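You operate a simulated robot arm through the tools that you are given. There is no shell and no other tool.

You are at the controls of a simulated robot arm. One attempt, no reset.

TASK
Move the blue tie clamp to the mark on the clamp card and lock it.
Fine: free both its levers first and lock both again.

The check looks at the end state, three seconds after you hand in, the way a careful person would. Anything else that was tipped, shoved, dropped, spilled or broken makes it a failure.

THE ROBOT
A 7-joint arm with a two-finger parallel gripper, fixed in place. Base frame: the origin is at the foot of the arm, x ahead of it, y to its left, z up. Units: m, rad, N and s.
Its first joint turns from -2.897 to 2.897 rad. Payload 3.43 kg.
Tool frame: the origin (TCP) lies between the finger pads and is the grasp point; the fingertips stand 0.03 m ahead of it; z points along the fingers, y is the line along which they close. Largest opening 0.094 m; finger width 0.028, thickness 0.01; the body of the gripper, 0.05 by 0.096 m, starts 0.055 m behind the TCP.
Orientation is that of the tool frame in the base frame, as a unit quaternion [x, y, z, w]. With the fingers straight down and closing along the base's y, the tool's x points along the base's -x, its y along +y and its z along -z.

THE INTERFACE
- The arm moves only by the tool play_rows. Its argument "increments" is a list of rows, each a list of 6 numbers: the shift along the base's x, y, z in m, then the turn, a rotation vector about the base's x, y, z in rad. In form: [[dx, dy, dz, wx, wy, wz], ...]. A call has 1 to 20 rows; each row shifts and turns the commanded pose from where the row before left it. "hand" is the gripper command, from -1 (shut) to 1 (fully open), values between in proportion, set as the call begins (left out, the last holds). Each row takes 0.2 s and may step no farther than 0.05 m and 0.15 rad from the row before; otherwise, or with a gripper value out of range, the whole call is refused. Where a pose cannot be reached the arm comes as near as it can. A force on the tool above 40 N (or 10 N above the force at the start of the call, whichever is more), or a blocked arm, ends the call early, and 0.2 s more pass. The fingers move at their own pace (about 0.045 m/s each) and stop on an object; they squeeze with about 21 N. The grip force told is the motor's: it shows also when the fingers shut on nothing. Time passes only in rows, and 0.2 s behind the last, so rows that do not move let the fingers close. The reply holds the time, the measured pose of the TCP, the force on the tool along the base axes, the opening and the grip force, in the units named above and with some noise, with the torque about the TCP (base axes, N m) and any sound that the robot's microphone picked up, and new pictures: "pictures" is both (left out), scene, wrist or none.
- Cameras (640 x 400 px; columns grow to the right, rows downward): "scene" is fixed at [0.2258, 0.6624, 1.6616]; the picture's right is [-0.48, -0.88, 0.00], its down [-0.61, 0.34, -0.72] and it looks along [0.63, -0.35, -0.70] (base axes); focal length 351 px, centre (320, 200). "wrist" rides on the gripper at [0.076, 0.014, -0.102] in the tool frame; the picture's right is [-0.18, 0.98, 0.00], its down [-0.75, -0.14, -0.64] and it looks along [-0.63, -0.12, 0.77] (tool axes); focal length 243 px, centre (320, 200). There is no depth. A picture from a camera that has moved, and an enlarged one, comes with that camera's place and axes in the base frame and with its lens. The place of the scene camera against the robot may be out by one fixed shift of up to 0.018 m in any direction.
- lift_body(by): slides the trunk up (or, below 0, down) by that many m; the arm rides with it, the base frame stays. It gives what a move gives, with no picture.
- close_up(camera, box): a new picture of the part [left, top, right, bottom] of that camera's present view, enlarged. The clock stands still meanwhile.
- hand_in(): hands the job in; it is judged then, once.

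Places have to be worked out from the pictures, the camera data and where the tool is seen. Open the gripper and draw the arm clear of the work before you hand the job in, unless the task says otherwise.

The tools are called after ">>>" as name(argument=value, ...) on one line, values as JSON. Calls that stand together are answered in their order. play_rows: Moves the arm, as the interface text tells. Its arguments: {"type":"object","properties":{"increments":{"type":"array","items":{"type":"array","items":{"type":"number"}}},"hand":{"type":"number"},"pictures":{"type":"string","enum":["both","scene","wrist","none"]}},"required":["increments"]} The other tools are called the same way: lift_body (by) slides the trunk up or down; close_up (camera, box) takes an enlarged picture of a part of a camera's view; hand_in () hands the job in.

At the start:

```text
time: 0.0
tcp_pos: [0.6667, 0.2022, 1.2779]
ee_rot: [0.0, 1.0, 0.0, 0.0]
wrist_force: [-0.4, -0.5, -0.5]
moment: [0.0, -0.02, -0.04]
width: 0.0939
grip_force: 0.1
trunk travel left (down, up): [-0.3, 0.19]
```

scene: 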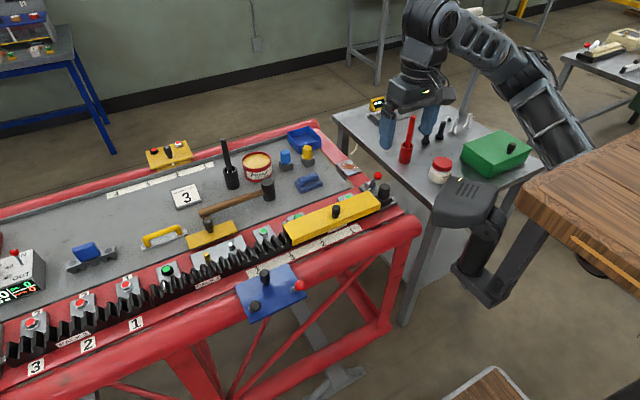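
wrist: 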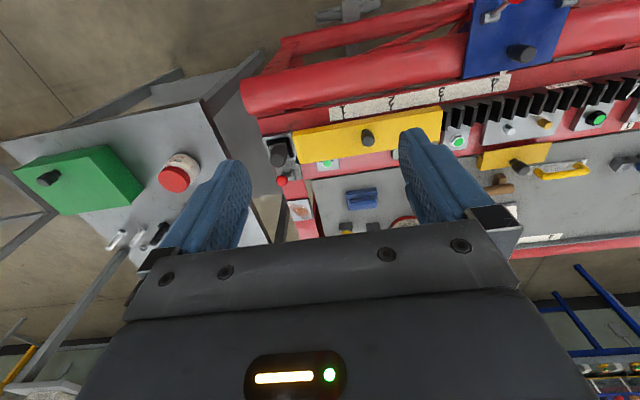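

I start by looking closely at the scene: the blue tie clamp seems to be the blue plate with levers at the front rail, and I need to find the clamp card.

>>> close_up(camera="scene", box=[200, 220, 360, 340])

>>> close_up(camera="scene", box=[270, 120, 430, 240])

>>> close_up(camera="scene", box=[0, 220, 200, 380])

>>> close_up(camera="scene", box=[90, 120, 290, 260])

>>> close_up(camera="wrist", box=[240, 0, 640, 250])

```text
3.33 times, centred on (280, 280) of scene
camera zoom: at [0.2258, 0.6624, 1.6616], right [-0.48, -0.88, 0.0], down [-0.61, 0.34, -0.72], along [0.63, -0.35, -0.7], focal length 1169 px, centre (453, -67)
```

zoom: 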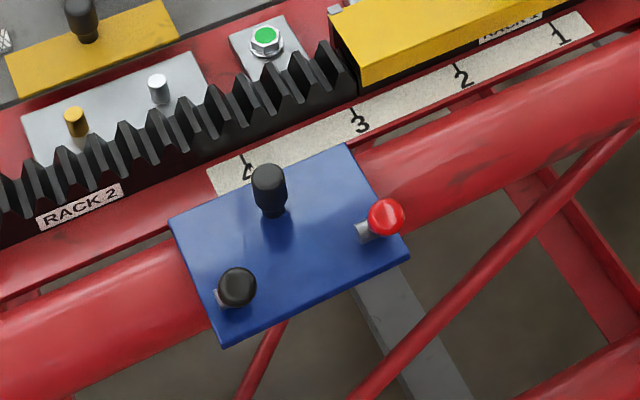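

```text
3.33 times, centred on (350, 180) of scene
camera zoom: at [0.2258, 0.6624, 1.6616], right [-0.48, -0.88, 0.0], down [-0.61, 0.34, -0.72], along [0.63, -0.35, -0.7], focal length 1169 px, centre (220, 267)
```

zoom: 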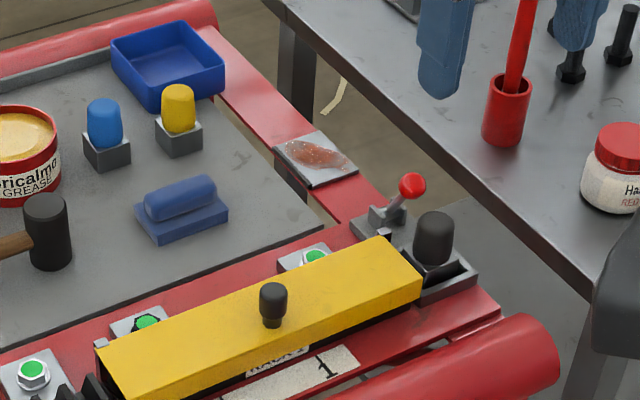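

```text
2.50 times, centred on (100, 300) of scene
camera zoom: at [0.2258, 0.6624, 1.6616], right [-0.48, -0.88, 0.0], down [-0.61, 0.34, -0.72], along [0.63, -0.35, -0.7], focal length 877 px, centre (870, -50)
```

zoom: 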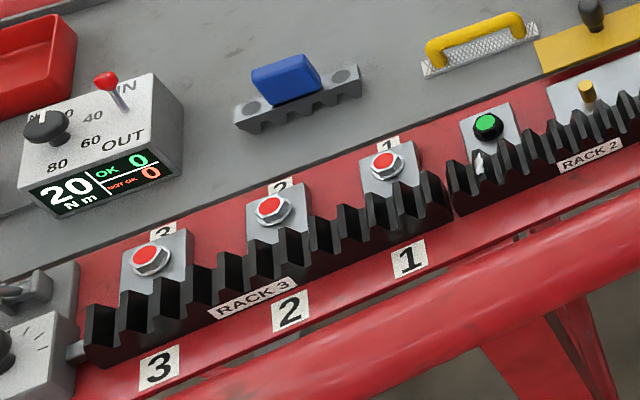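

```text
2.86 times, centred on (190, 190) of scene
camera zoom: at [0.2258, 0.6624, 1.6616], right [-0.48, -0.88, 0.0], down [-0.61, 0.34, -0.72], along [0.63, -0.35, -0.7], focal length 1002 px, centre (691, 229)
```

zoom: 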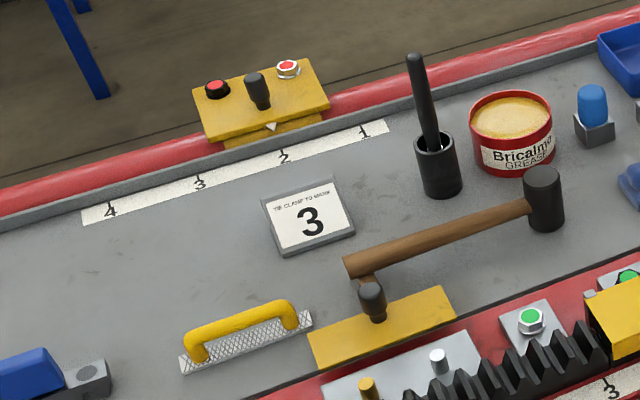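

```text
1.60 times, centred on (440, 125) of wrist
camera zoom: at [0.5908, 0.2159, 1.3811], right [0.18, 0.98, 0.0], down [0.75, -0.14, 0.64], along [0.63, -0.12, -0.77], focal length 388 px, centre (128, 320)
```

zoom: 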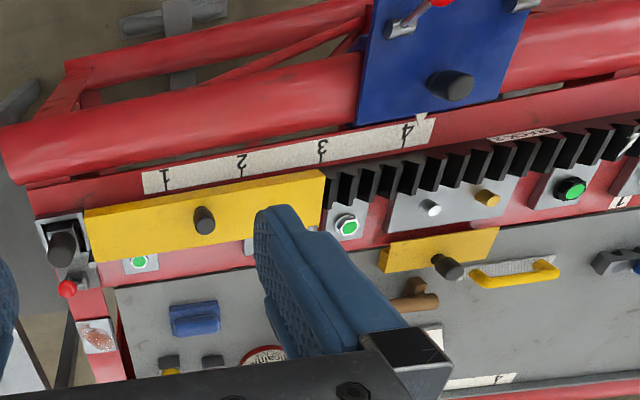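

The card reads "TIE CLAMP TO MARK 3", and the blue clamp sits near mark 4 on the near rail; two-camera triangulation puts its centre knob at about (0.73, 0.54, 0.87). I move the wrist camera above it to see the levers and the pointer better.

>>> play_rows(increments=[[-0.01, 0.035, -0.008, 0, 0, 0], [-0.01, 0.035, -0.008, 0, 0, 0], [-0.01, 0.035, -0.008, 0, 0, 0], [-0.01, 0.035, -0.008, 0, 0, 0], [-0.01, 0.035, -0.008, 0, 0, 0], [-0.01, 0.035, -0.008, 0, 0, 0], [-0.01, 0.035, -0.008, 0, 0, 0], [-0.01, 0.035, -0.008, 0, 0, 0], [-0.01, 0.035, -0.008, 0, 0, 0], [-0.01, 0.035, -0.008, 0, 0, 0]], pictures="both")

```text
time: 2.2
tcp_pos: [0.5671, 0.5498, 1.1975]
ee_rot: [0.002, 1.0, 0.0, 0.0]
wrist_force: [-0.2, -0.8, -1.1]
moment: [0.04, 0.01, 0.0]
width: 0.0939
grip_force: 0.2
trunk travel left (down, up): [-0.3, 0.19]
camera wrist: at [0.493, 0.5646, 1.3011], right [0.19, 0.98, 0.0], down [0.75, -0.14, 0.64], along [0.63, -0.12, -0.77], focal length 243 px, centre (320, 200)
```

scene: 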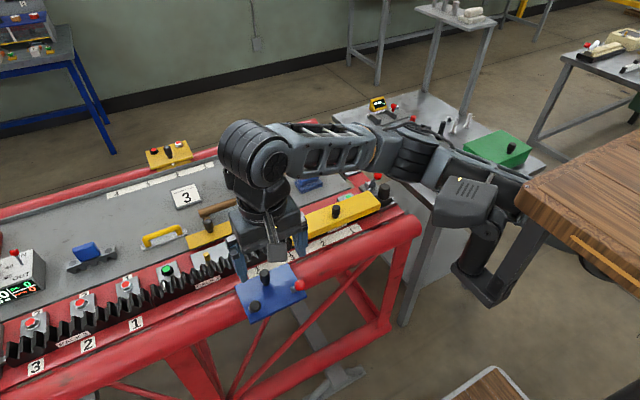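
wrist: 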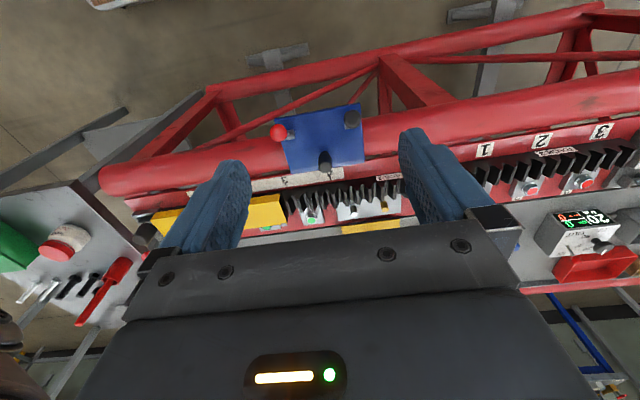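

>>> close_up(camera="wrist", box=[220, 80, 420, 205])

>>> close_up(camera="scene", box=[220, 250, 320, 330])

```text
3.20 times, centred on (320, 142) of wrist
camera zoom: at [0.493, 0.5646, 1.3011], right [0.19, 0.98, 0.0], down [0.75, -0.14, 0.64], along [0.63, -0.12, -0.77], focal length 776 px, centre (320, 384)
```

zoom: 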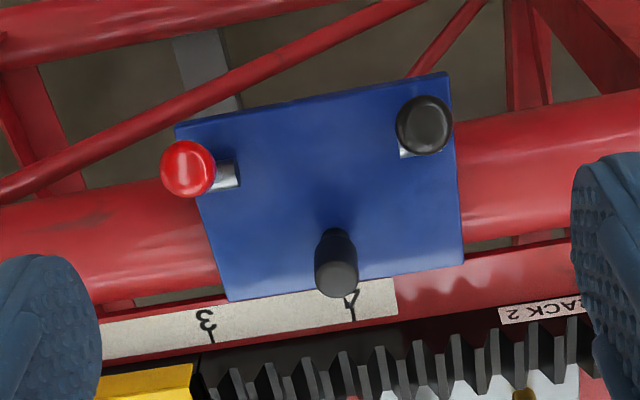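

```text
5.00 times, centred on (270, 290) of scene
camera zoom: at [0.2258, 0.6624, 1.6616], right [-0.48, -0.88, 0.0], down [-0.61, 0.34, -0.72], along [0.63, -0.35, -0.7], focal length 1753 px, centre (570, -250)
```

zoom: 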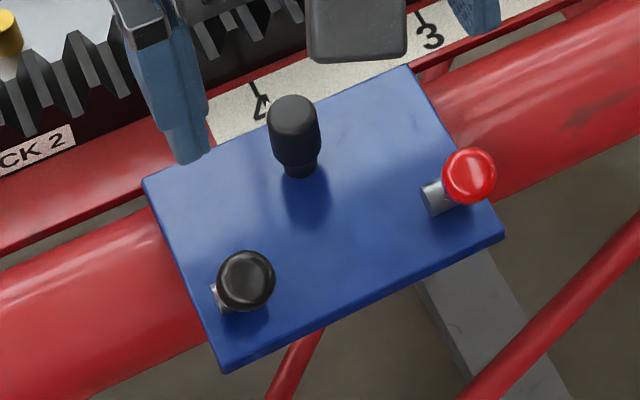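

The clamp carries a black fixed handle, plus a red-ball lever and a black-ball lever near its corners. I need parallax, so I shift to a second viewpoint further toward -y and lower.

>>> play_rows(increments=[[0.02, -0.034, -0.016, 0, 0, 0], [0.02, -0.034, -0.016, 0, 0, 0], [0.02, -0.034, -0.016, 0, 0, 0], [0.02, -0.034, -0.016, 0, 0, 0], [0.02, -0.034, -0.016, 0, 0, 0]], pictures="wrist")

>>> close_up(camera="wrist", box=[390, 30, 550, 130])

```text
time: 3.4
tcp_pos: [0.6645, 0.3808, 1.1176]
ee_rot: [-0.002, 1.0, 0.0, 0.001]
wrist_force: [0.2, 0.8, -0.2]
moment: [-0.02, -0.01, 0.03]
width: 0.0942
grip_force: 0.0
trunk travel left (down, up): [-0.3, 0.19]
camera wrist: at [0.5899, 0.3958, 1.2217], right [0.18, 0.98, 0.0], down [0.75, -0.14, 0.64], along [0.63, -0.12, -0.77], focal length 243 px, centre (320, 200)
```

wrist: 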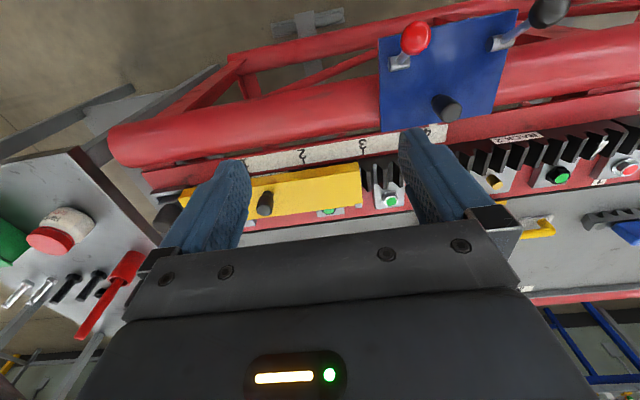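

```text
4.00 times, centred on (470, 80) of wrist
camera zoom: at [0.5899, 0.3958, 1.2217], right [0.18, 0.98, 0.0], down [0.75, -0.14, 0.64], along [0.63, -0.12, -0.77], focal length 970 px, centre (-280, 680)
```

zoom: 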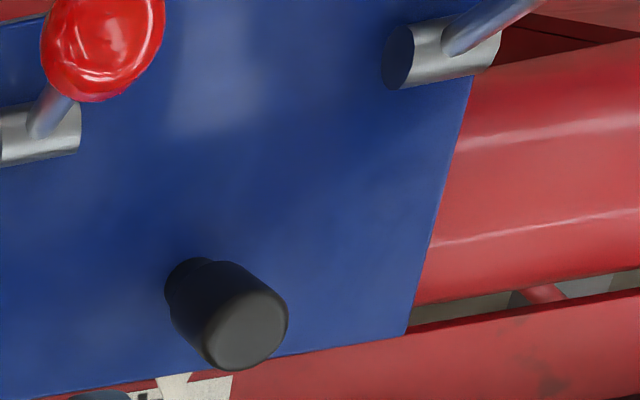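

Triangulating both views: red ball ≈ (0.633, 0.4745, 0.961), black ball ≈ (0.633, 0.5845, 0.960), pivots at about x=0.667, z=0.893 with axes along y, fixed handle ≈ (0.721, 0.531), marks 0.10 m apart (4 at y≈0.53, 3 at y≈0.43). I move in for a closer look at the lever mechanism.

>>> play_rows(increments=[[-0.016, 0.0385, -0.01, 0, 0, 0], [-0.016, 0.0385, -0.01, 0, 0, 0], [-0.016, 0.0385, -0.01, 0, 0, 0], [-0.016, 0.0385, -0.01, 0, 0, 0]], pictures="both")

>>> close_up(camera="wrist", box=[240, 80, 420, 192])

```text
time: 4.4
tcp_pos: [0.6017, 0.5345, 1.0774]
ee_rot: [0.0, 1.0, 0.0, 0.0]
wrist_force: [1.4, -0.3, 0.5]
moment: [0.05, 0.01, -0.01]
width: 0.0939
grip_force: 0.1
trunk travel left (down, up): [-0.3, 0.19]
camera wrist: at [0.5269, 0.5492, 1.1814], right [0.19, 0.98, 0.0], down [0.75, -0.14, 0.64], along [0.63, -0.12, -0.77], focal length 243 px, centre (320, 200)
```

scene: 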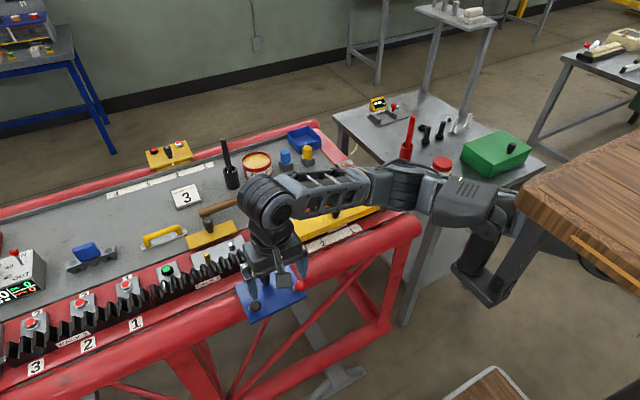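
wrist: 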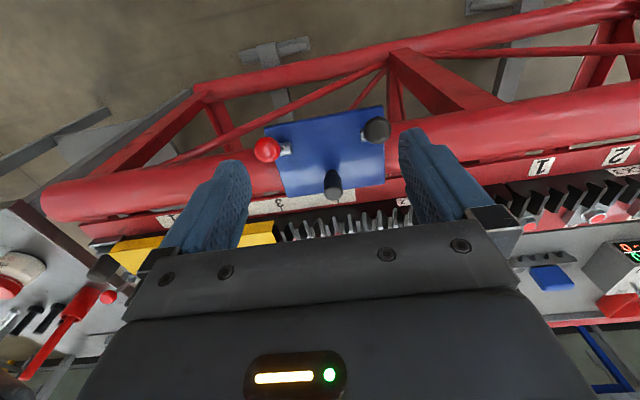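

```text
3.56 times, centred on (330, 136) of wrist
camera zoom: at [0.5269, 0.5492, 1.1814], right [0.19, 0.98, 0.0], down [0.75, -0.14, 0.64], along [0.63, -0.12, -0.77], focal length 863 px, centre (284, 428)
```

zoom: 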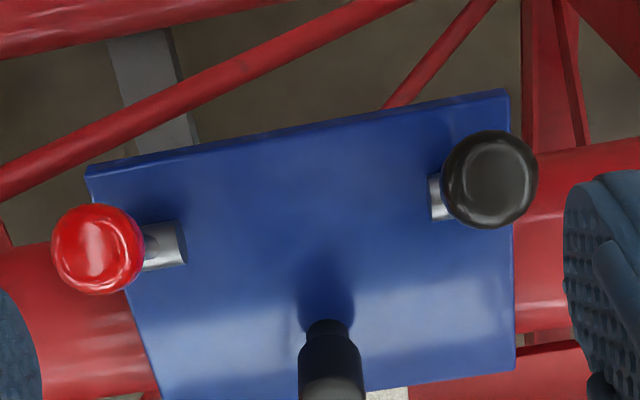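

All three views agree on the ball positions, and both levers lean about 27° toward -x about a y-axis pivot. I'll straddle the red ball with open fingers (closing along y) and look before gripping.

>>> play_rows(increments=[[0.016, -0.03, -0.01, 0, 0, 0], [0.0155, -0.0298, -0.01, 0, 0, 0], [0, 0, -0.02, 0, 0, 0], [0, 0, -0.02, 0, 0, 0], [0, 0, -0.02, 0, 0, 0], [0, 0, -0.018, 0, 0, 0], [0, 0, -0.016, 0, 0, 0], [0, 0, 0, 0, 0, 0]], hand=1, pictures="both")

>>> close_up(camera="scene", box=[220, 230, 340, 320])

>>> close_up(camera="wrist", box=[160, 60, 480, 260])

```text
time: 6.2
tcp_pos: [0.6328, 0.4758, 0.9629]
ee_rot: [0.0, 1.0, 0.0, 0.0]
wrist_force: [-0.4, 0.4, -0.3]
moment: [-0.02, -0.01, 0.0]
width: 0.094
grip_force: 0.0
trunk travel left (down, up): [-0.3, 0.19]
camera wrist: at [0.5579, 0.4901, 1.0664], right [0.18, 0.98, 0.0], down [0.75, -0.14, 0.64], along [0.63, -0.12, -0.77], focal length 243 px, centre (320, 200)
```

scene: 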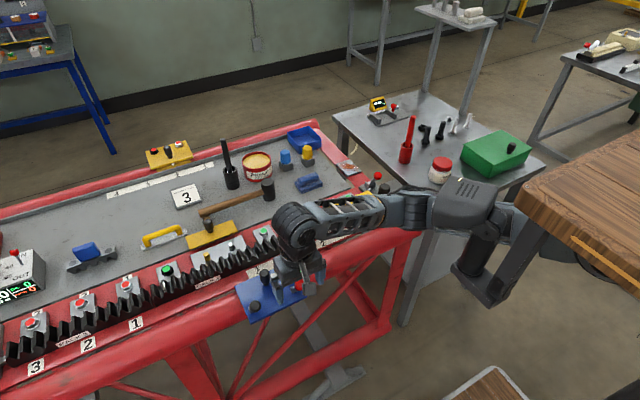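
wrist: 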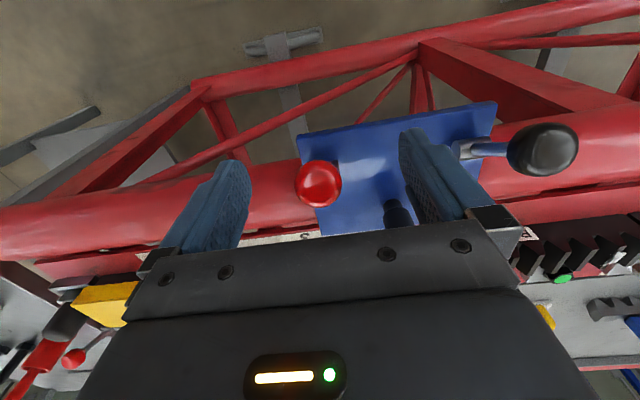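

```text
4.44 times, centred on (280, 275) of scene
camera zoom: at [0.2258, 0.6624, 1.6616], right [-0.48, -0.88, 0.0], down [-0.61, 0.34, -0.72], along [0.63, -0.35, -0.7], focal length 1558 px, centre (498, -133)
```

zoom: 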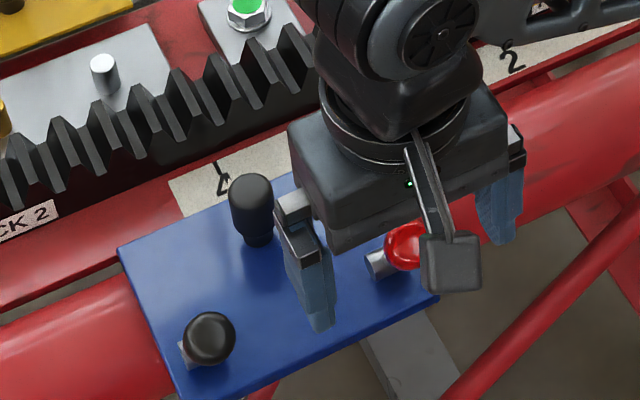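

```text
2.00 times, centred on (320, 160) of wrist
camera zoom: at [0.5579, 0.4901, 1.0664], right [0.18, 0.98, 0.0], down [0.75, -0.14, 0.64], along [0.63, -0.12, -0.77], focal length 485 px, centre (320, 280)
```

zoom: 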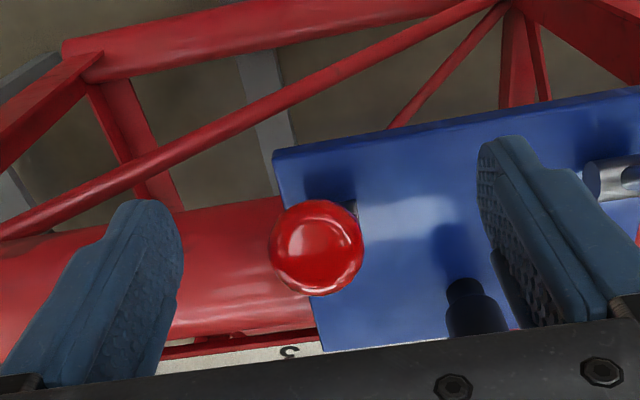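

The ball sits centred between the fingers (expected TCP pixel ≈ (320,189), ball ≈ (318,184)). I close the fingers on the red ball.

>>> play_rows(increments=[[0, 0, -0.001, 0, 0, 0], [0, 0, 0, 0, 0, 0], [0, 0, 0, 0, 0, 0], [0, 0, 0, 0, 0, 0], [0, 0, 0, 0, 0, 0]], hand=-1, pictures="wrist")

```text
time: 7.4
tcp_pos: [0.6328, 0.4745, 0.9624]
ee_rot: [0.0, 1.0, -0.001, 0.0]
wrist_force: [-1.1, -8.1, 0.5]
moment: [-0.01, 0.1, -0.01]
width: 0.0255
grip_force: 34.9
trunk travel left (down, up): [-0.3, 0.19]
camera wrist: at [0.558, 0.4895, 1.0655], right [0.18, 0.98, 0.0], down [0.75, -0.14, 0.64], along [0.63, -0.12, -0.77], focal length 243 px, centre (320, 200)
```

wrist: 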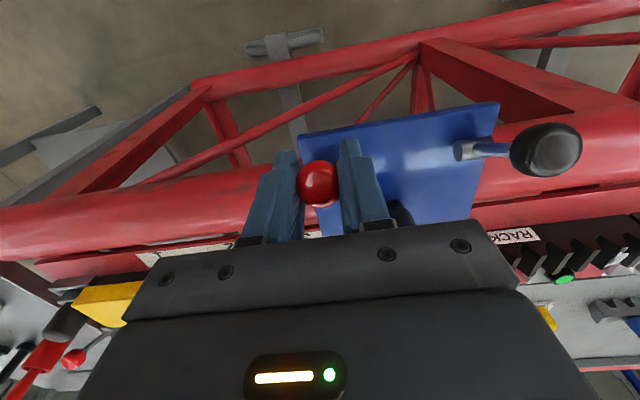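

The ball is gripped at 25.5 mm with a small side force, so I shift 1 mm toward -y and try a small arc step toward +x about the pivot, watching the force.

>>> play_rows(increments=[[0.0, -0.0012, 0, 0, 0, 0], [0.004, 0, 0.0019, 0, 0, 0], [0.0043, 0, 0.0017, 0, 0, 0], [0, 0, 0, 0, 0, 0]], pictures="none")

```text
time: 8.4
tcp_pos: [0.6392, 0.4749, 0.9656]
ee_rot: [-0.001, 1.0, -0.001, -0.001]
wrist_force: [-15.7, -0.4, -7.8]
moment: [-0.01, 1.13, 0.0]
width: 0.0249
grip_force: 45.2
trunk travel left (down, up): [-0.3, 0.19]
```

Resistance of about 17 N has built up along the motion; I check whether the lever has moved or the ball is slipping.

>>> close_up(camera="wrist", box=[240, 100, 400, 250])

>>> close_up(camera="scene", box=[220, 230, 340, 320])

```text
2.67 times, centred on (320, 175) of wrist
camera zoom: at [0.5656, 0.4893, 1.0696], right [0.18, 0.98, 0.0], down [0.75, -0.14, 0.64], along [0.63, -0.12, -0.77], focal length 647 px, centre (320, 267)
```

zoom: 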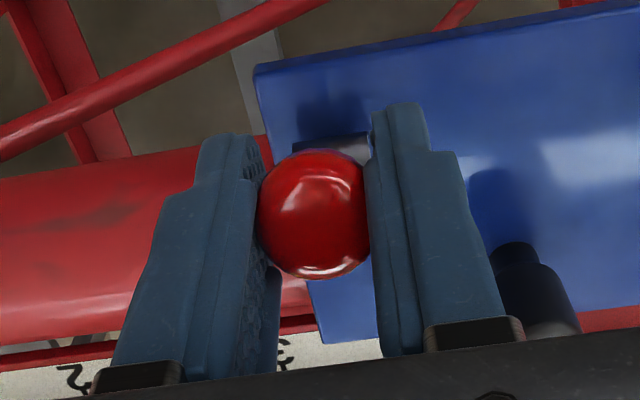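

```text
4.44 times, centred on (280, 275) of scene
camera zoom: at [0.2258, 0.6624, 1.6616], right [-0.48, -0.88, 0.0], down [-0.61, 0.34, -0.72], along [0.63, -0.35, -0.7], focal length 1558 px, centre (498, -133)
```

zoom: 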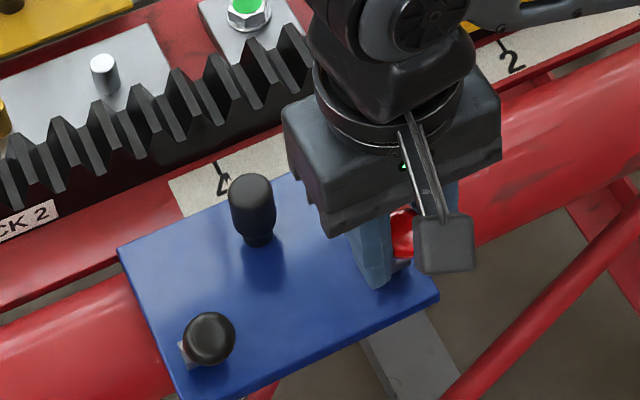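

The ball moved nearly with the fingers, so the lever turns stiffly. I continue a few more mm along the arc to see whether the force saturates (friction) or climbs (stop).

>>> play_rows(increments=[[0.0035, 0, 0.001, 0, 0, 0], [0.0035, 0, 0.0009, 0, 0, 0], [0, 0, 0, 0, 0, 0]], pictures="wrist")

>>> close_up(camera="wrist", box=[240, 100, 400, 250])

```text
time: 9.2
tcp_pos: [0.6481, 0.4758, 0.97]
ee_rot: [-0.001, 1.0, 0.0, 0.0]
wrist_force: [-18.9, 1.2, -1.9]
moment: [-0.05, 1.22, 0.02]
width: 0.0248
grip_force: 44.7
trunk travel left (down, up): [-0.3, 0.19]
camera wrist: at [0.5729, 0.4893, 1.072], right [0.18, 0.98, 0.0], down [0.75, -0.14, 0.64], along [0.63, -0.12, -0.77], focal length 243 px, centre (320, 200)
```

wrist: 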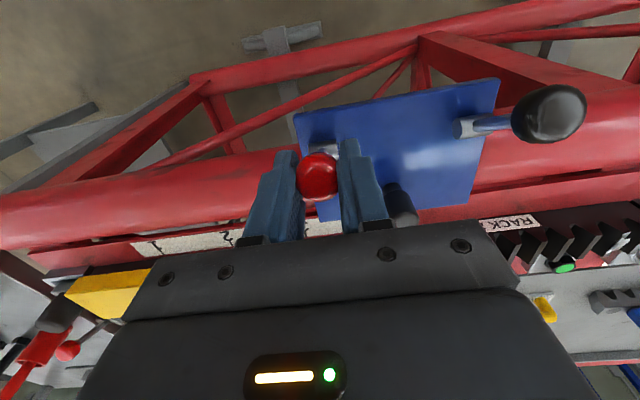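

```text
2.67 times, centred on (320, 175) of wrist
camera zoom: at [0.5729, 0.4893, 1.072], right [0.18, 0.98, 0.0], down [0.75, -0.14, 0.64], along [0.63, -0.12, -0.77], focal length 647 px, centre (320, 267)
```

zoom: 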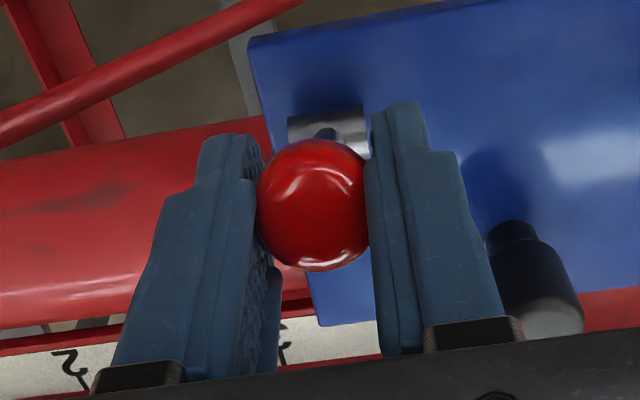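

The force stays near 19 N while the lever turns (now ~-15° from vertical), so it's stiff friction. I continue along the arc to about +7°.

>>> play_rows(increments=[[0.0047, 0, 0.0009, 0, 0, 0], [0.0047, 0, 0.0008, 0, 0, 0], [0.0048, 0, 0.0004, 0, 0, 0], [0.0048, 0, 0.0002, 0, 0, 0], [0.0048, 0, -0.0002, 0, 0, 0], [0.0048, 0, -0.0004, 0, 0, 0], [0, 0, 0, 0, 0, 0]], pictures="wrist")

>>> close_up(camera="wrist", box=[240, 100, 400, 250])

```text
time: 10.8
tcp_pos: [0.6768, 0.4759, 0.9716]
ee_rot: [0.0, 1.0, 0.001, 0.001]
wrist_force: [-14.6, 5.9, 22.1]
moment: [0.01, 1.32, 0.0]
width: 0.0249
grip_force: 45.1
trunk travel left (down, up): [-0.3, 0.19]
camera wrist: at [0.6021, 0.4892, 1.0749], right [0.18, 0.98, 0.0], down [0.75, -0.14, 0.64], along [0.63, -0.12, -0.77], focal length 243 px, centre (320, 200)
```

wrist: 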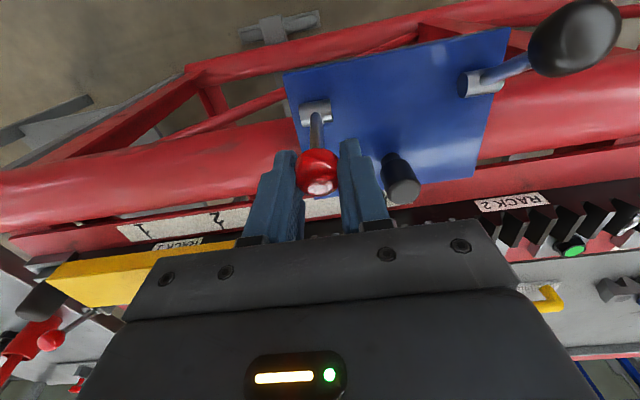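

```text
2.67 times, centred on (320, 175) of wrist
camera zoom: at [0.6021, 0.4892, 1.0749], right [0.18, 0.98, 0.0], down [0.75, -0.14, 0.64], along [0.63, -0.12, -0.77], focal length 647 px, centre (320, 267)
```

zoom: 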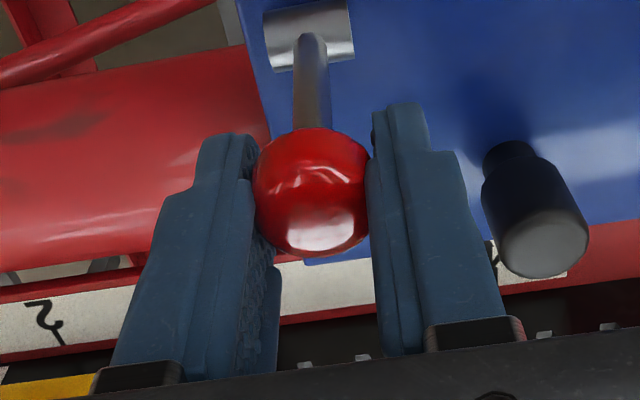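

The moment reading (1.3 N·m) shows most of the resistance is pad torsion on the ball; the lever itself only needs ~0.25 N·m and is now about vertical. I'll half-open, lift off, and then push the ball with closed fingers instead.

>>> play_rows(increments=[[0, 0, 0, 0, 0, 0], [0, 0, 0, 0, 0, 0], [0, 0, 0.02, 0, 0, 0], [0, 0, 0.03, 0, 0, 0], [-0.02, 0, 0.015, 0, 0, 0], [-0.03, 0, 0, 0, 0, 0]], hand=0, pictures="both")

>>> close_up(camera="wrist", box=[220, 80, 540, 260])

```text
time: 12.2
tcp_pos: [0.6266, 0.4758, 1.0344]
ee_rot: [-0.001, 1.0, 0.0, 0.0]
wrist_force: [-0.1, -0.3, -0.9]
moment: [0.01, 0.01, -0.03]
width: 0.047
grip_force: 0.0
trunk travel left (down, up): [-0.3, 0.19]
camera wrist: at [0.553, 0.4897, 1.1377], right [0.18, 0.98, 0.0], down [0.75, -0.14, 0.64], along [0.63, -0.12, -0.77], focal length 243 px, centre (320, 200)
```

scene: 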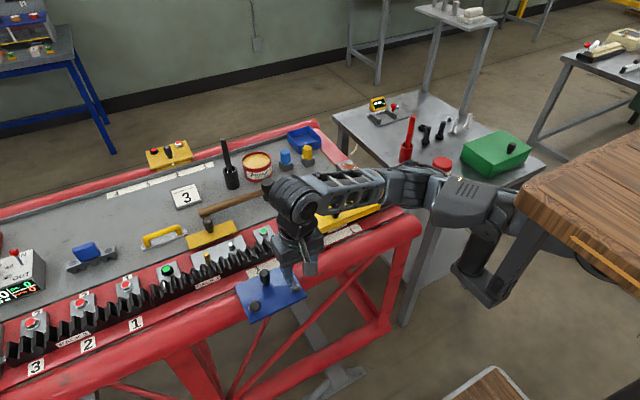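
wrist: 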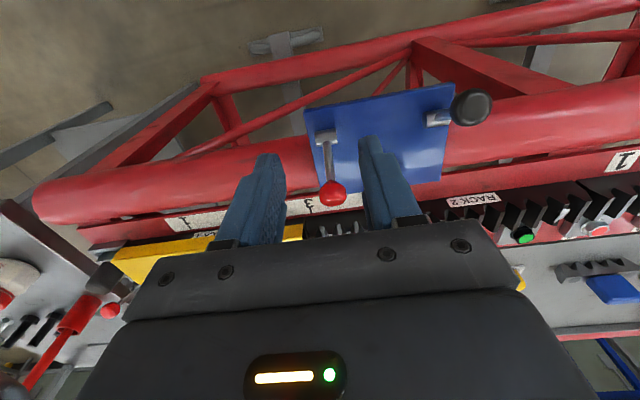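

```text
2.00 times, centred on (380, 170) of wrist
camera zoom: at [0.553, 0.4897, 1.1377], right [0.18, 0.98, 0.0], down [0.75, -0.14, 0.64], along [0.63, -0.12, -0.77], focal length 485 px, centre (200, 260)
```

zoom: 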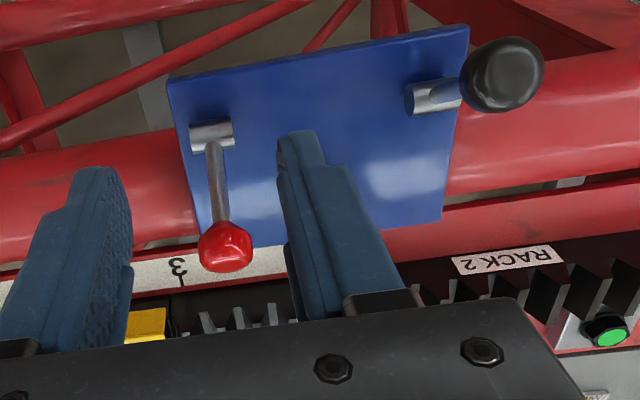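

After release the red lever rests past vertical, at roughly +14° toward +x. I close the fingers, come down on its -x side and push gently in +x to find the end of its travel.

>>> play_rows(increments=[[0.013, -0.0015, 0, 0, 0, 0], [0, 0, 0, 0, 0, 0], [0, 0, -0.02, 0, 0, 0], [0, 0, -0.022, 0, 0, 0], [0, 0, -0.022, 0, 0, 0], [0, 0, 0, 0, 0, 0]], hand=-1, pictures="both")

>>> close_up(camera="wrist", box=[220, 80, 460, 230])

>>> close_up(camera="scene", box=[220, 230, 340, 320])

```text
time: 13.6
tcp_pos: [0.6419, 0.4742, 0.9709]
ee_rot: [-0.001, 1.0, 0.001, -0.001]
wrist_force: [0.6, 0.6, -0.2]
moment: [0.01, -0.02, -0.01]
width: 0.0001
grip_force: 21.0
trunk travel left (down, up): [-0.3, 0.19]
camera wrist: at [0.5658, 0.4877, 1.0744], right [0.18, 0.98, 0.0], down [0.75, -0.14, 0.64], along [0.63, -0.12, -0.77], focal length 243 px, centre (320, 200)
```

scene: 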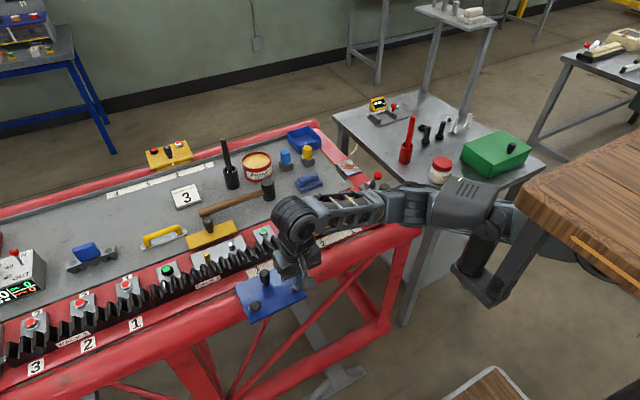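
wrist: 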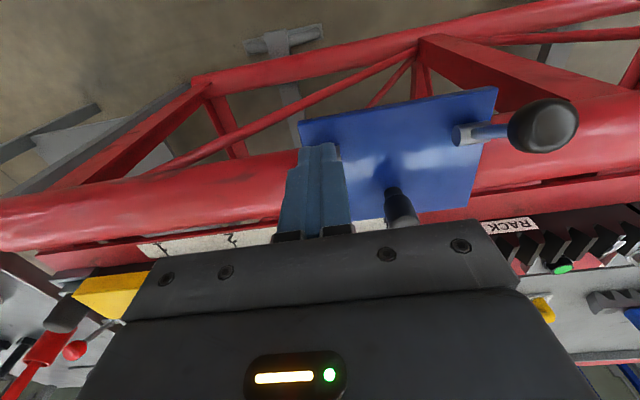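

```text
2.67 times, centred on (340, 155) of wrist
camera zoom: at [0.5658, 0.4877, 1.0744], right [0.18, 0.98, 0.0], down [0.75, -0.14, 0.64], along [0.63, -0.12, -0.77], focal length 647 px, centre (267, 320)
```

zoom: 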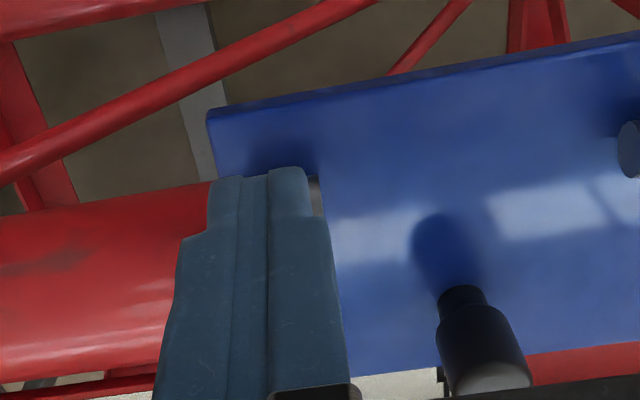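

```text
4.44 times, centred on (280, 275) of scene
camera zoom: at [0.2258, 0.6624, 1.6616], right [-0.48, -0.88, 0.0], down [-0.61, 0.34, -0.72], along [0.63, -0.35, -0.7], focal length 1558 px, centre (498, -133)
```

zoom: 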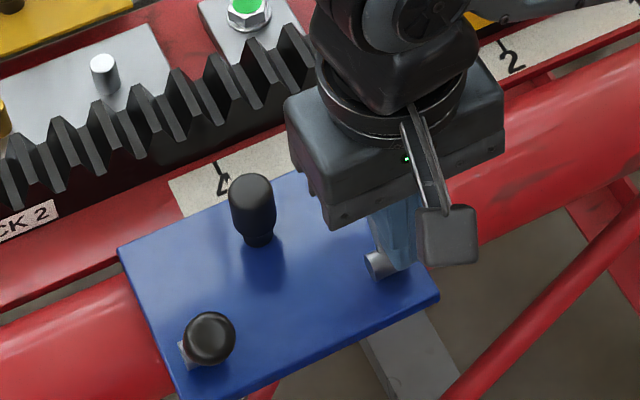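

The fingers are closed behind the ball. I push +x in small rows.

>>> play_rows(increments=[[0.006, 0, 0, 0, 0, 0], [0.006, 0, 0, 0, 0, 0], [0.006, 0, 0, 0, 0, 0], [0.005, 0, 0, 0, 0, 0], [0, 0, 0, 0, 0, 0]], pictures="none")

```text
time: 14.8
tcp_pos: [0.663, 0.4731, 0.9722]
ee_rot: [0.0, 1.0, 0.0, 0.0]
wrist_force: [-0.3, -0.2, -0.1]
moment: [-0.02, -0.04, -0.06]
width: 0.0002
grip_force: 20.8
trunk travel left (down, up): [-0.3, 0.19]
```

No contact yet (finger face ≈ 0.677); I continue.

>>> play_rows(increments=[[0.005, 0, 0, 0, 0, 0], [0.005, 0, 0, 0, 0, 0], [0.005, 0, 0, 0, 0, 0], [0, 0, 0, 0, 0, 0]], pictures="wrist")

```text
time: 15.4
tcp_pos: [0.6654, 0.4751, 0.9723]
ee_rot: [-0.008, 1.0, -0.001, -0.004]
wrist_force: [-12.1, -4.1, 7.9]
moment: [-0.22, 0.25, -0.01]
width: 0.0001
grip_force: 20.9
trunk travel left (down, up): [-0.3, 0.19]
stopped in row 3: the force on the tool passed its limit at 45 N (the readings are from after the stop); the commanded pose is now the measured one
camera wrist: at [0.5914, 0.4878, 1.076], right [0.17, 0.99, 0.0], down [0.76, -0.13, 0.64], along [0.63, -0.11, -0.77], focal length 243 px, centre (320, 200)
```

wrist: 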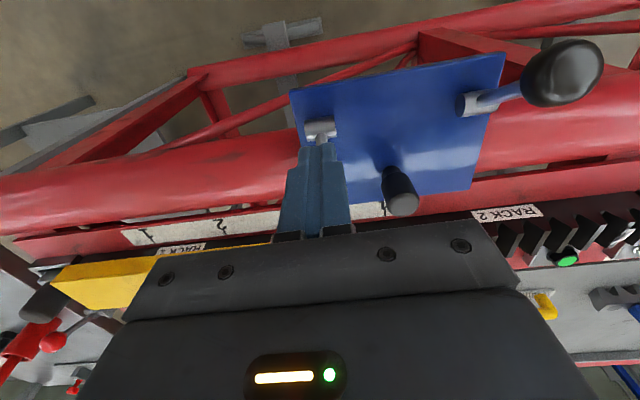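

Contact with a firm stop at finger face ≈ 0.68 (lever at about +18°), so the red lever is at the far end of its travel. I back off, straighten the small tool rotation, and raise up to look at both levers.

>>> play_rows(increments=[[-0.01, 0, 0, 0.002, -0.008, -0.016], [-0.015, 0, 0, 0, 0, 0], [-0.015, 0, 0.02, 0, 0, 0], [-0.015, 0.02, 0.03, 0, 0, 0], [-0.01, 0.03, 0.03, 0, 0, 0], [0, 0.01, 0.02, 0, 0, 0]], hand=1, pictures="both")

>>> close_up(camera="wrist", box=[240, 80, 420, 192])

>>> close_up(camera="scene", box=[220, 230, 340, 320])

```text
time: 16.8
tcp_pos: [0.6027, 0.535, 1.0727]
ee_rot: [0.002, 1.0, 0.0, 0.0]
wrist_force: [-0.3, -1.5, 0.2]
moment: [0.02, -0.03, -0.01]
width: 0.0939
grip_force: 0.1
trunk travel left (down, up): [-0.3, 0.19]
camera wrist: at [0.5273, 0.5487, 1.1754], right [0.19, 0.98, 0.0], down [0.75, -0.14, 0.64], along [0.63, -0.12, -0.77], focal length 243 px, centre (320, 200)
```

scene: 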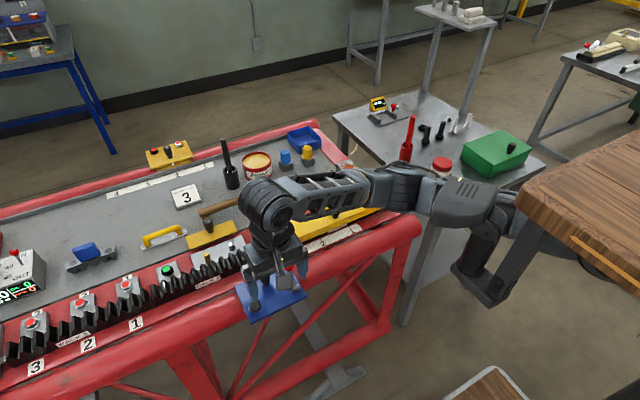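
wrist: 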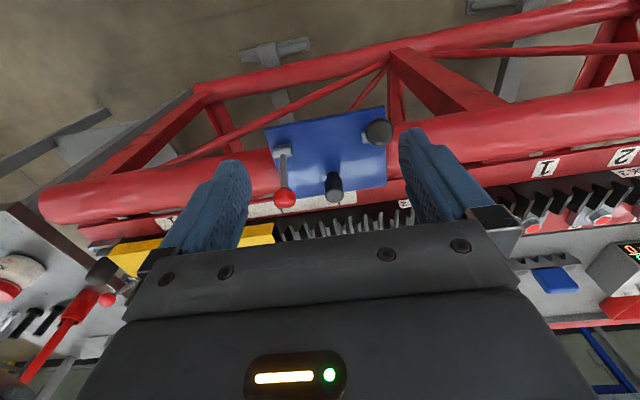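

```text
3.56 times, centred on (330, 136) of wrist
camera zoom: at [0.5273, 0.5487, 1.1754], right [0.19, 0.98, 0.0], down [0.75, -0.14, 0.64], along [0.63, -0.12, -0.77], focal length 863 px, centre (284, 428)
```

zoom: 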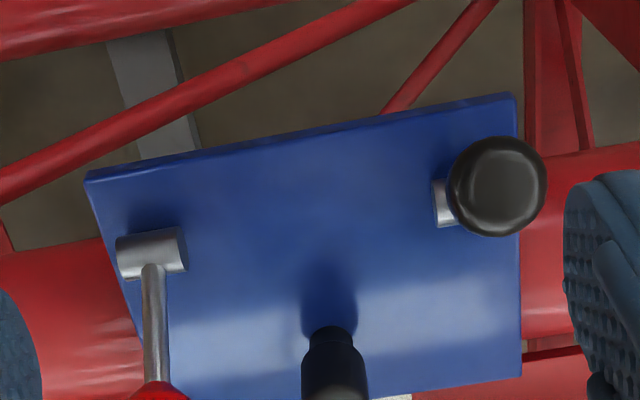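

```text
4.44 times, centred on (280, 275) of scene
camera zoom: at [0.2258, 0.6624, 1.6616], right [-0.48, -0.88, 0.0], down [-0.61, 0.34, -0.72], along [0.63, -0.35, -0.7], focal length 1558 px, centre (498, -133)
```

zoom: 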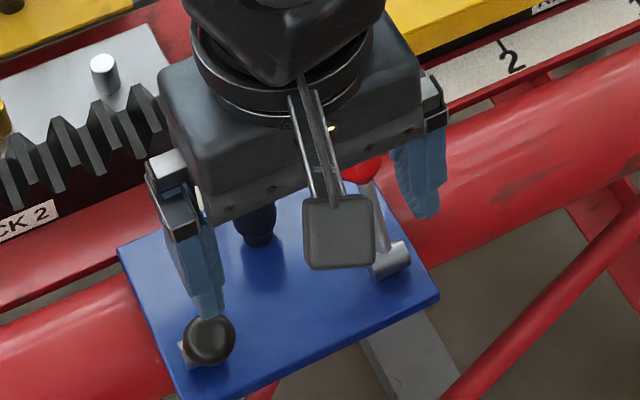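

The red lever clearly leans to +x now. Next I do the black lever the same way: closed fingers behind its ball at (0.585, 0.585), then push +x.

>>> play_rows(increments=[[-0.009, 0.025, 0, 0, 0, 0], [-0.009, 0.025, 0, -0.004, 0, 0], [0, 0, -0.015, 0, 0, 0], [0, 0, -0.02, 0, 0, 0], [0, 0, -0.025, 0, 0, 0], [0, 0, -0.025, 0, 0, 0], [0, 0, -0.02, 0, 0, 0], [0, 0, 0, 0, 0, 0]], hand=-1, pictures="both")

>>> close_up(camera="scene", box=[220, 230, 340, 320])

```text
time: 18.6
tcp_pos: [0.5849, 0.5849, 0.9657]
ee_rot: [0.002, 1.0, -0.002, 0.001]
wrist_force: [-0.6, -0.4, 0.3]
moment: [-0.02, 0.01, 0.0]
width: 0.0
grip_force: 21.0
trunk travel left (down, up): [-0.3, 0.19]
camera wrist: at [0.5096, 0.5996, 1.0688], right [0.19, 0.98, 0.0], down [0.75, -0.14, 0.64], along [0.63, -0.12, -0.77], focal length 243 px, centre (320, 200)
```

scene: 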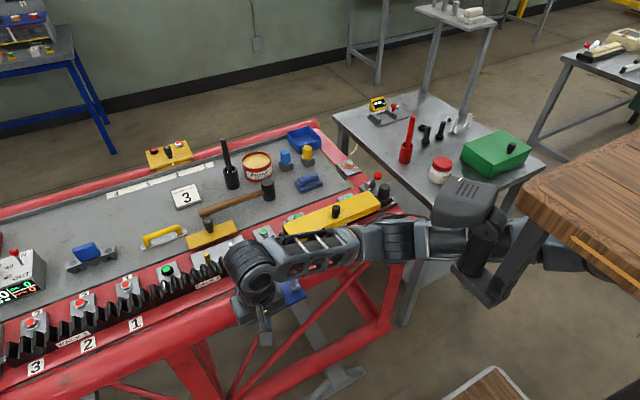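
wrist: 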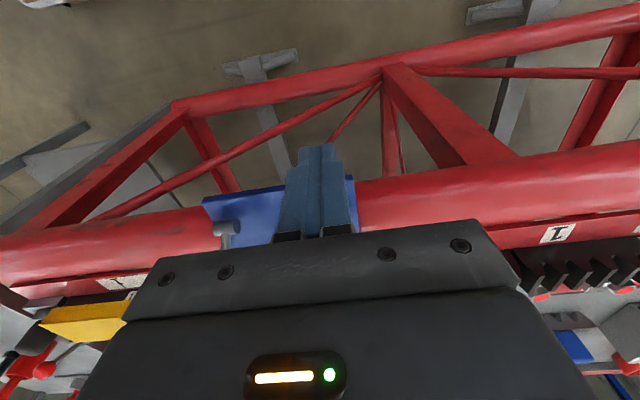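

```text
4.44 times, centred on (280, 275) of scene
camera zoom: at [0.2258, 0.6624, 1.6616], right [-0.48, -0.88, 0.0], down [-0.61, 0.34, -0.72], along [0.63, -0.35, -0.7], focal length 1558 px, centre (498, -133)
```

zoom: 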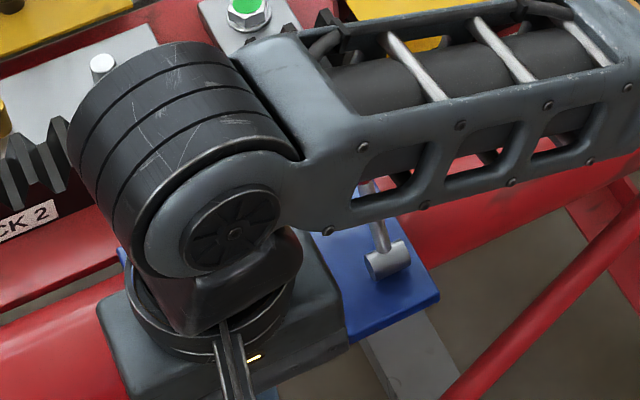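

Fingers are closed and free of contact behind the black ball. I push +x slowly, checking the force part way.

>>> play_rows(increments=[[0.006, 0, 0, 0, 0, 0], [0.006, 0, 0, 0, 0, 0], [0.006, 0, 0, 0, 0, 0], [0.006, 0, 0.0005, 0, 0, 0], [0.006, 0, 0.0005, 0, 0, 0], [0.006, 0, 0.001, 0, 0, 0]], pictures="none")

```text
time: 20.0
tcp_pos: [0.6197, 0.5847, 0.9705]
ee_rot: [0.002, 1.0, 0.0, 0.001]
wrist_force: [-7.5, -2.1, 16.4]
moment: [0.0, -0.24, -0.05]
width: 0.0002
grip_force: 21.1
trunk travel left (down, up): [-0.3, 0.19]
```

The ball is moving with moderate force (friction lifts the fingers slightly). I keep pushing, rising a little.

>>> play_rows(increments=[[0.006, 0, 0.002, 0, 0, 0], [0.006, 0, 0.001, 0, 0, 0], [0.006, 0, 0, 0, 0, 0], [0.006, 0, 0, 0, 0, 0], [0.006, 0, 0, 0, 0, 0], [0, 0, 0, 0, 0, 0]], pictures="wrist")

```text
time: 21.4
tcp_pos: [0.65, 0.5843, 0.9702]
ee_rot: [0.003, 1.0, -0.002, 0.001]
wrist_force: [-0.1, -0.2, -1.4]
moment: [0.04, -0.01, -0.02]
width: 0.0
grip_force: 21.0
trunk travel left (down, up): [-0.3, 0.19]
camera wrist: at [0.5755, 0.5993, 1.0742], right [0.19, 0.98, 0.0], down [0.75, -0.14, 0.64], along [0.63, -0.12, -0.77], focal length 243 px, centre (320, 200)
```

wrist: 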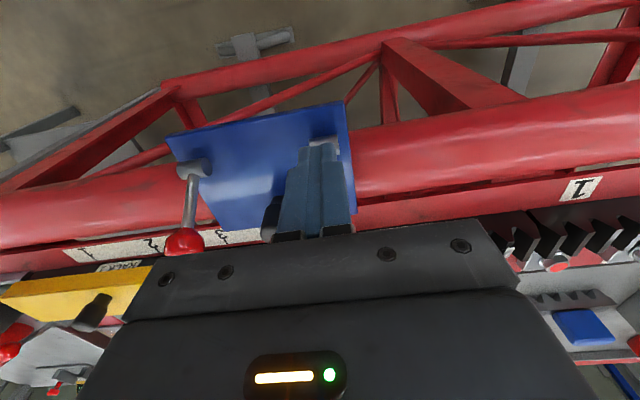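

The force dropped to zero, so the black lever has snapped past centre on its own. I nudge on slowly to confirm it's at its stop.

>>> play_rows(increments=[[0.004, 0, 0, 0, 0, 0], [0.004, 0, 0, 0, 0, 0], [0.003, 0, 0, 0, 0, 0], [0.002, 0, 0, 0, 0, 0], [0, 0, 0, 0, 0, 0]], pictures="none")

```text
time: 22.6
tcp_pos: [0.6627, 0.5834, 0.9707]
ee_rot: [0.002, 1.0, -0.003, 0.0]
wrist_force: [-0.3, 0.9, 0.0]
moment: [0.01, -0.01, -0.01]
width: 0.0
grip_force: 20.6
trunk travel left (down, up): [-0.3, 0.19]
```

Still no contact at x=0.663, just as with the red lever, so it has swung over fully. I back away, rise, and view both levers.

>>> play_rows(increments=[[-0.02, 0, 0.005, -0.003, 0, -0.004], [-0.02, 0, 0.02, 0, 0, 0], [-0.02, -0.01, 0.03, 0, 0, 0], [-0.02, -0.02, 0.04, 0, 0, 0], [-0.01, -0.02, 0.04, 0, 0, 0], [0, 0, 0.03, 0, 0, 0]], hand=1, pictures="both")

>>> close_up(camera="wrist", box=[220, 100, 420, 225])

>>> close_up(camera="scene", box=[220, 230, 340, 320])

```text
time: 24.0
tcp_pos: [0.5736, 0.5321, 1.1362]
ee_rot: [0.004, 1.0, -0.003, 0.0]
wrist_force: [-0.3, 1.1, -0.4]
moment: [-0.02, 0.04, 0.01]
width: 0.0939
grip_force: 0.2
trunk travel left (down, up): [-0.3, 0.19]
camera wrist: at [0.4982, 0.549, 1.239], right [0.19, 0.98, -0.01], down [0.75, -0.14, 0.64], along [0.63, -0.13, -0.77], focal length 243 px, centre (320, 200)
```

scene: 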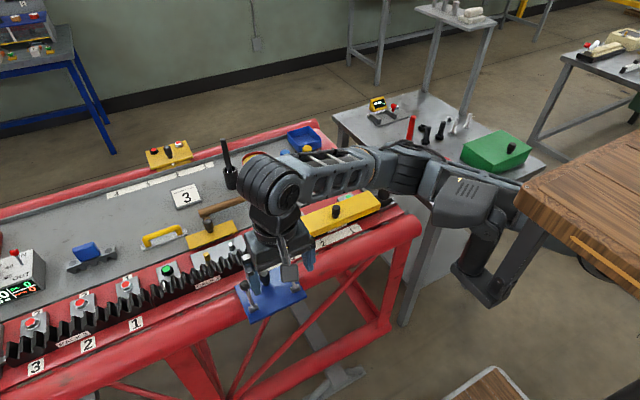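
wrist: 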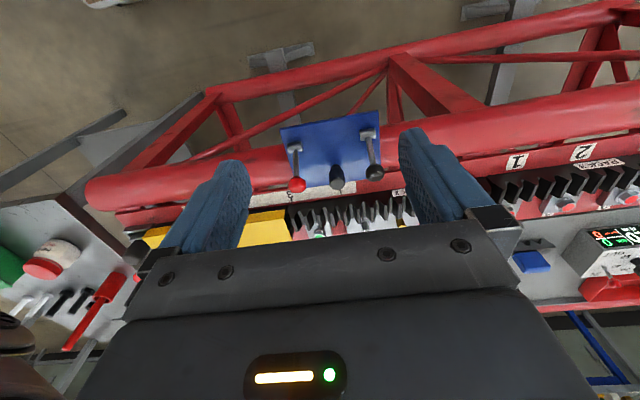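

```text
3.20 times, centred on (320, 162) of wrist
camera zoom: at [0.4982, 0.549, 1.239], right [0.19, 0.98, -0.01], down [0.75, -0.14, 0.64], along [0.63, -0.13, -0.77], focal length 776 px, centre (320, 320)
```

zoom: 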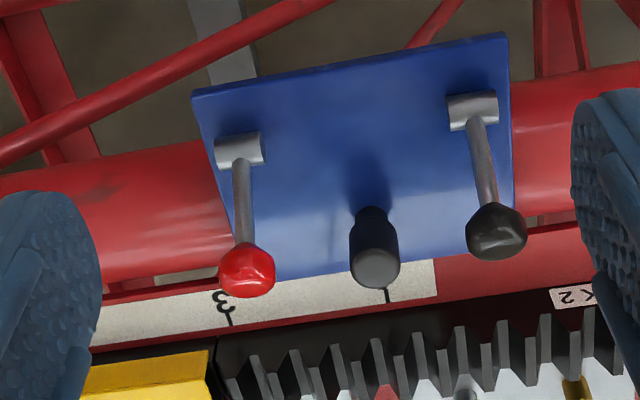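

```text
4.44 times, centred on (280, 275) of scene
camera zoom: at [0.2258, 0.6624, 1.6616], right [-0.48, -0.88, 0.0], down [-0.61, 0.34, -0.72], along [0.63, -0.35, -0.7], focal length 1558 px, centre (498, -133)
```

zoom: 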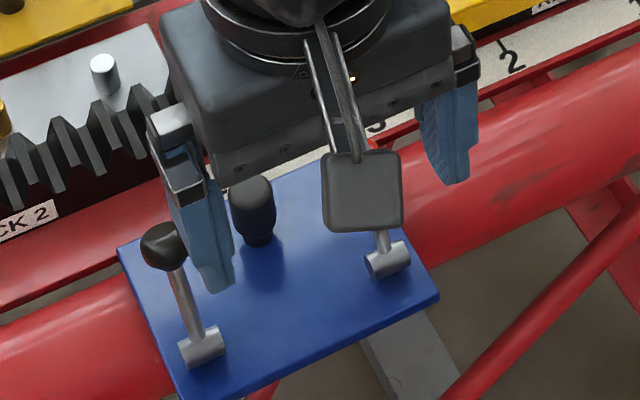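

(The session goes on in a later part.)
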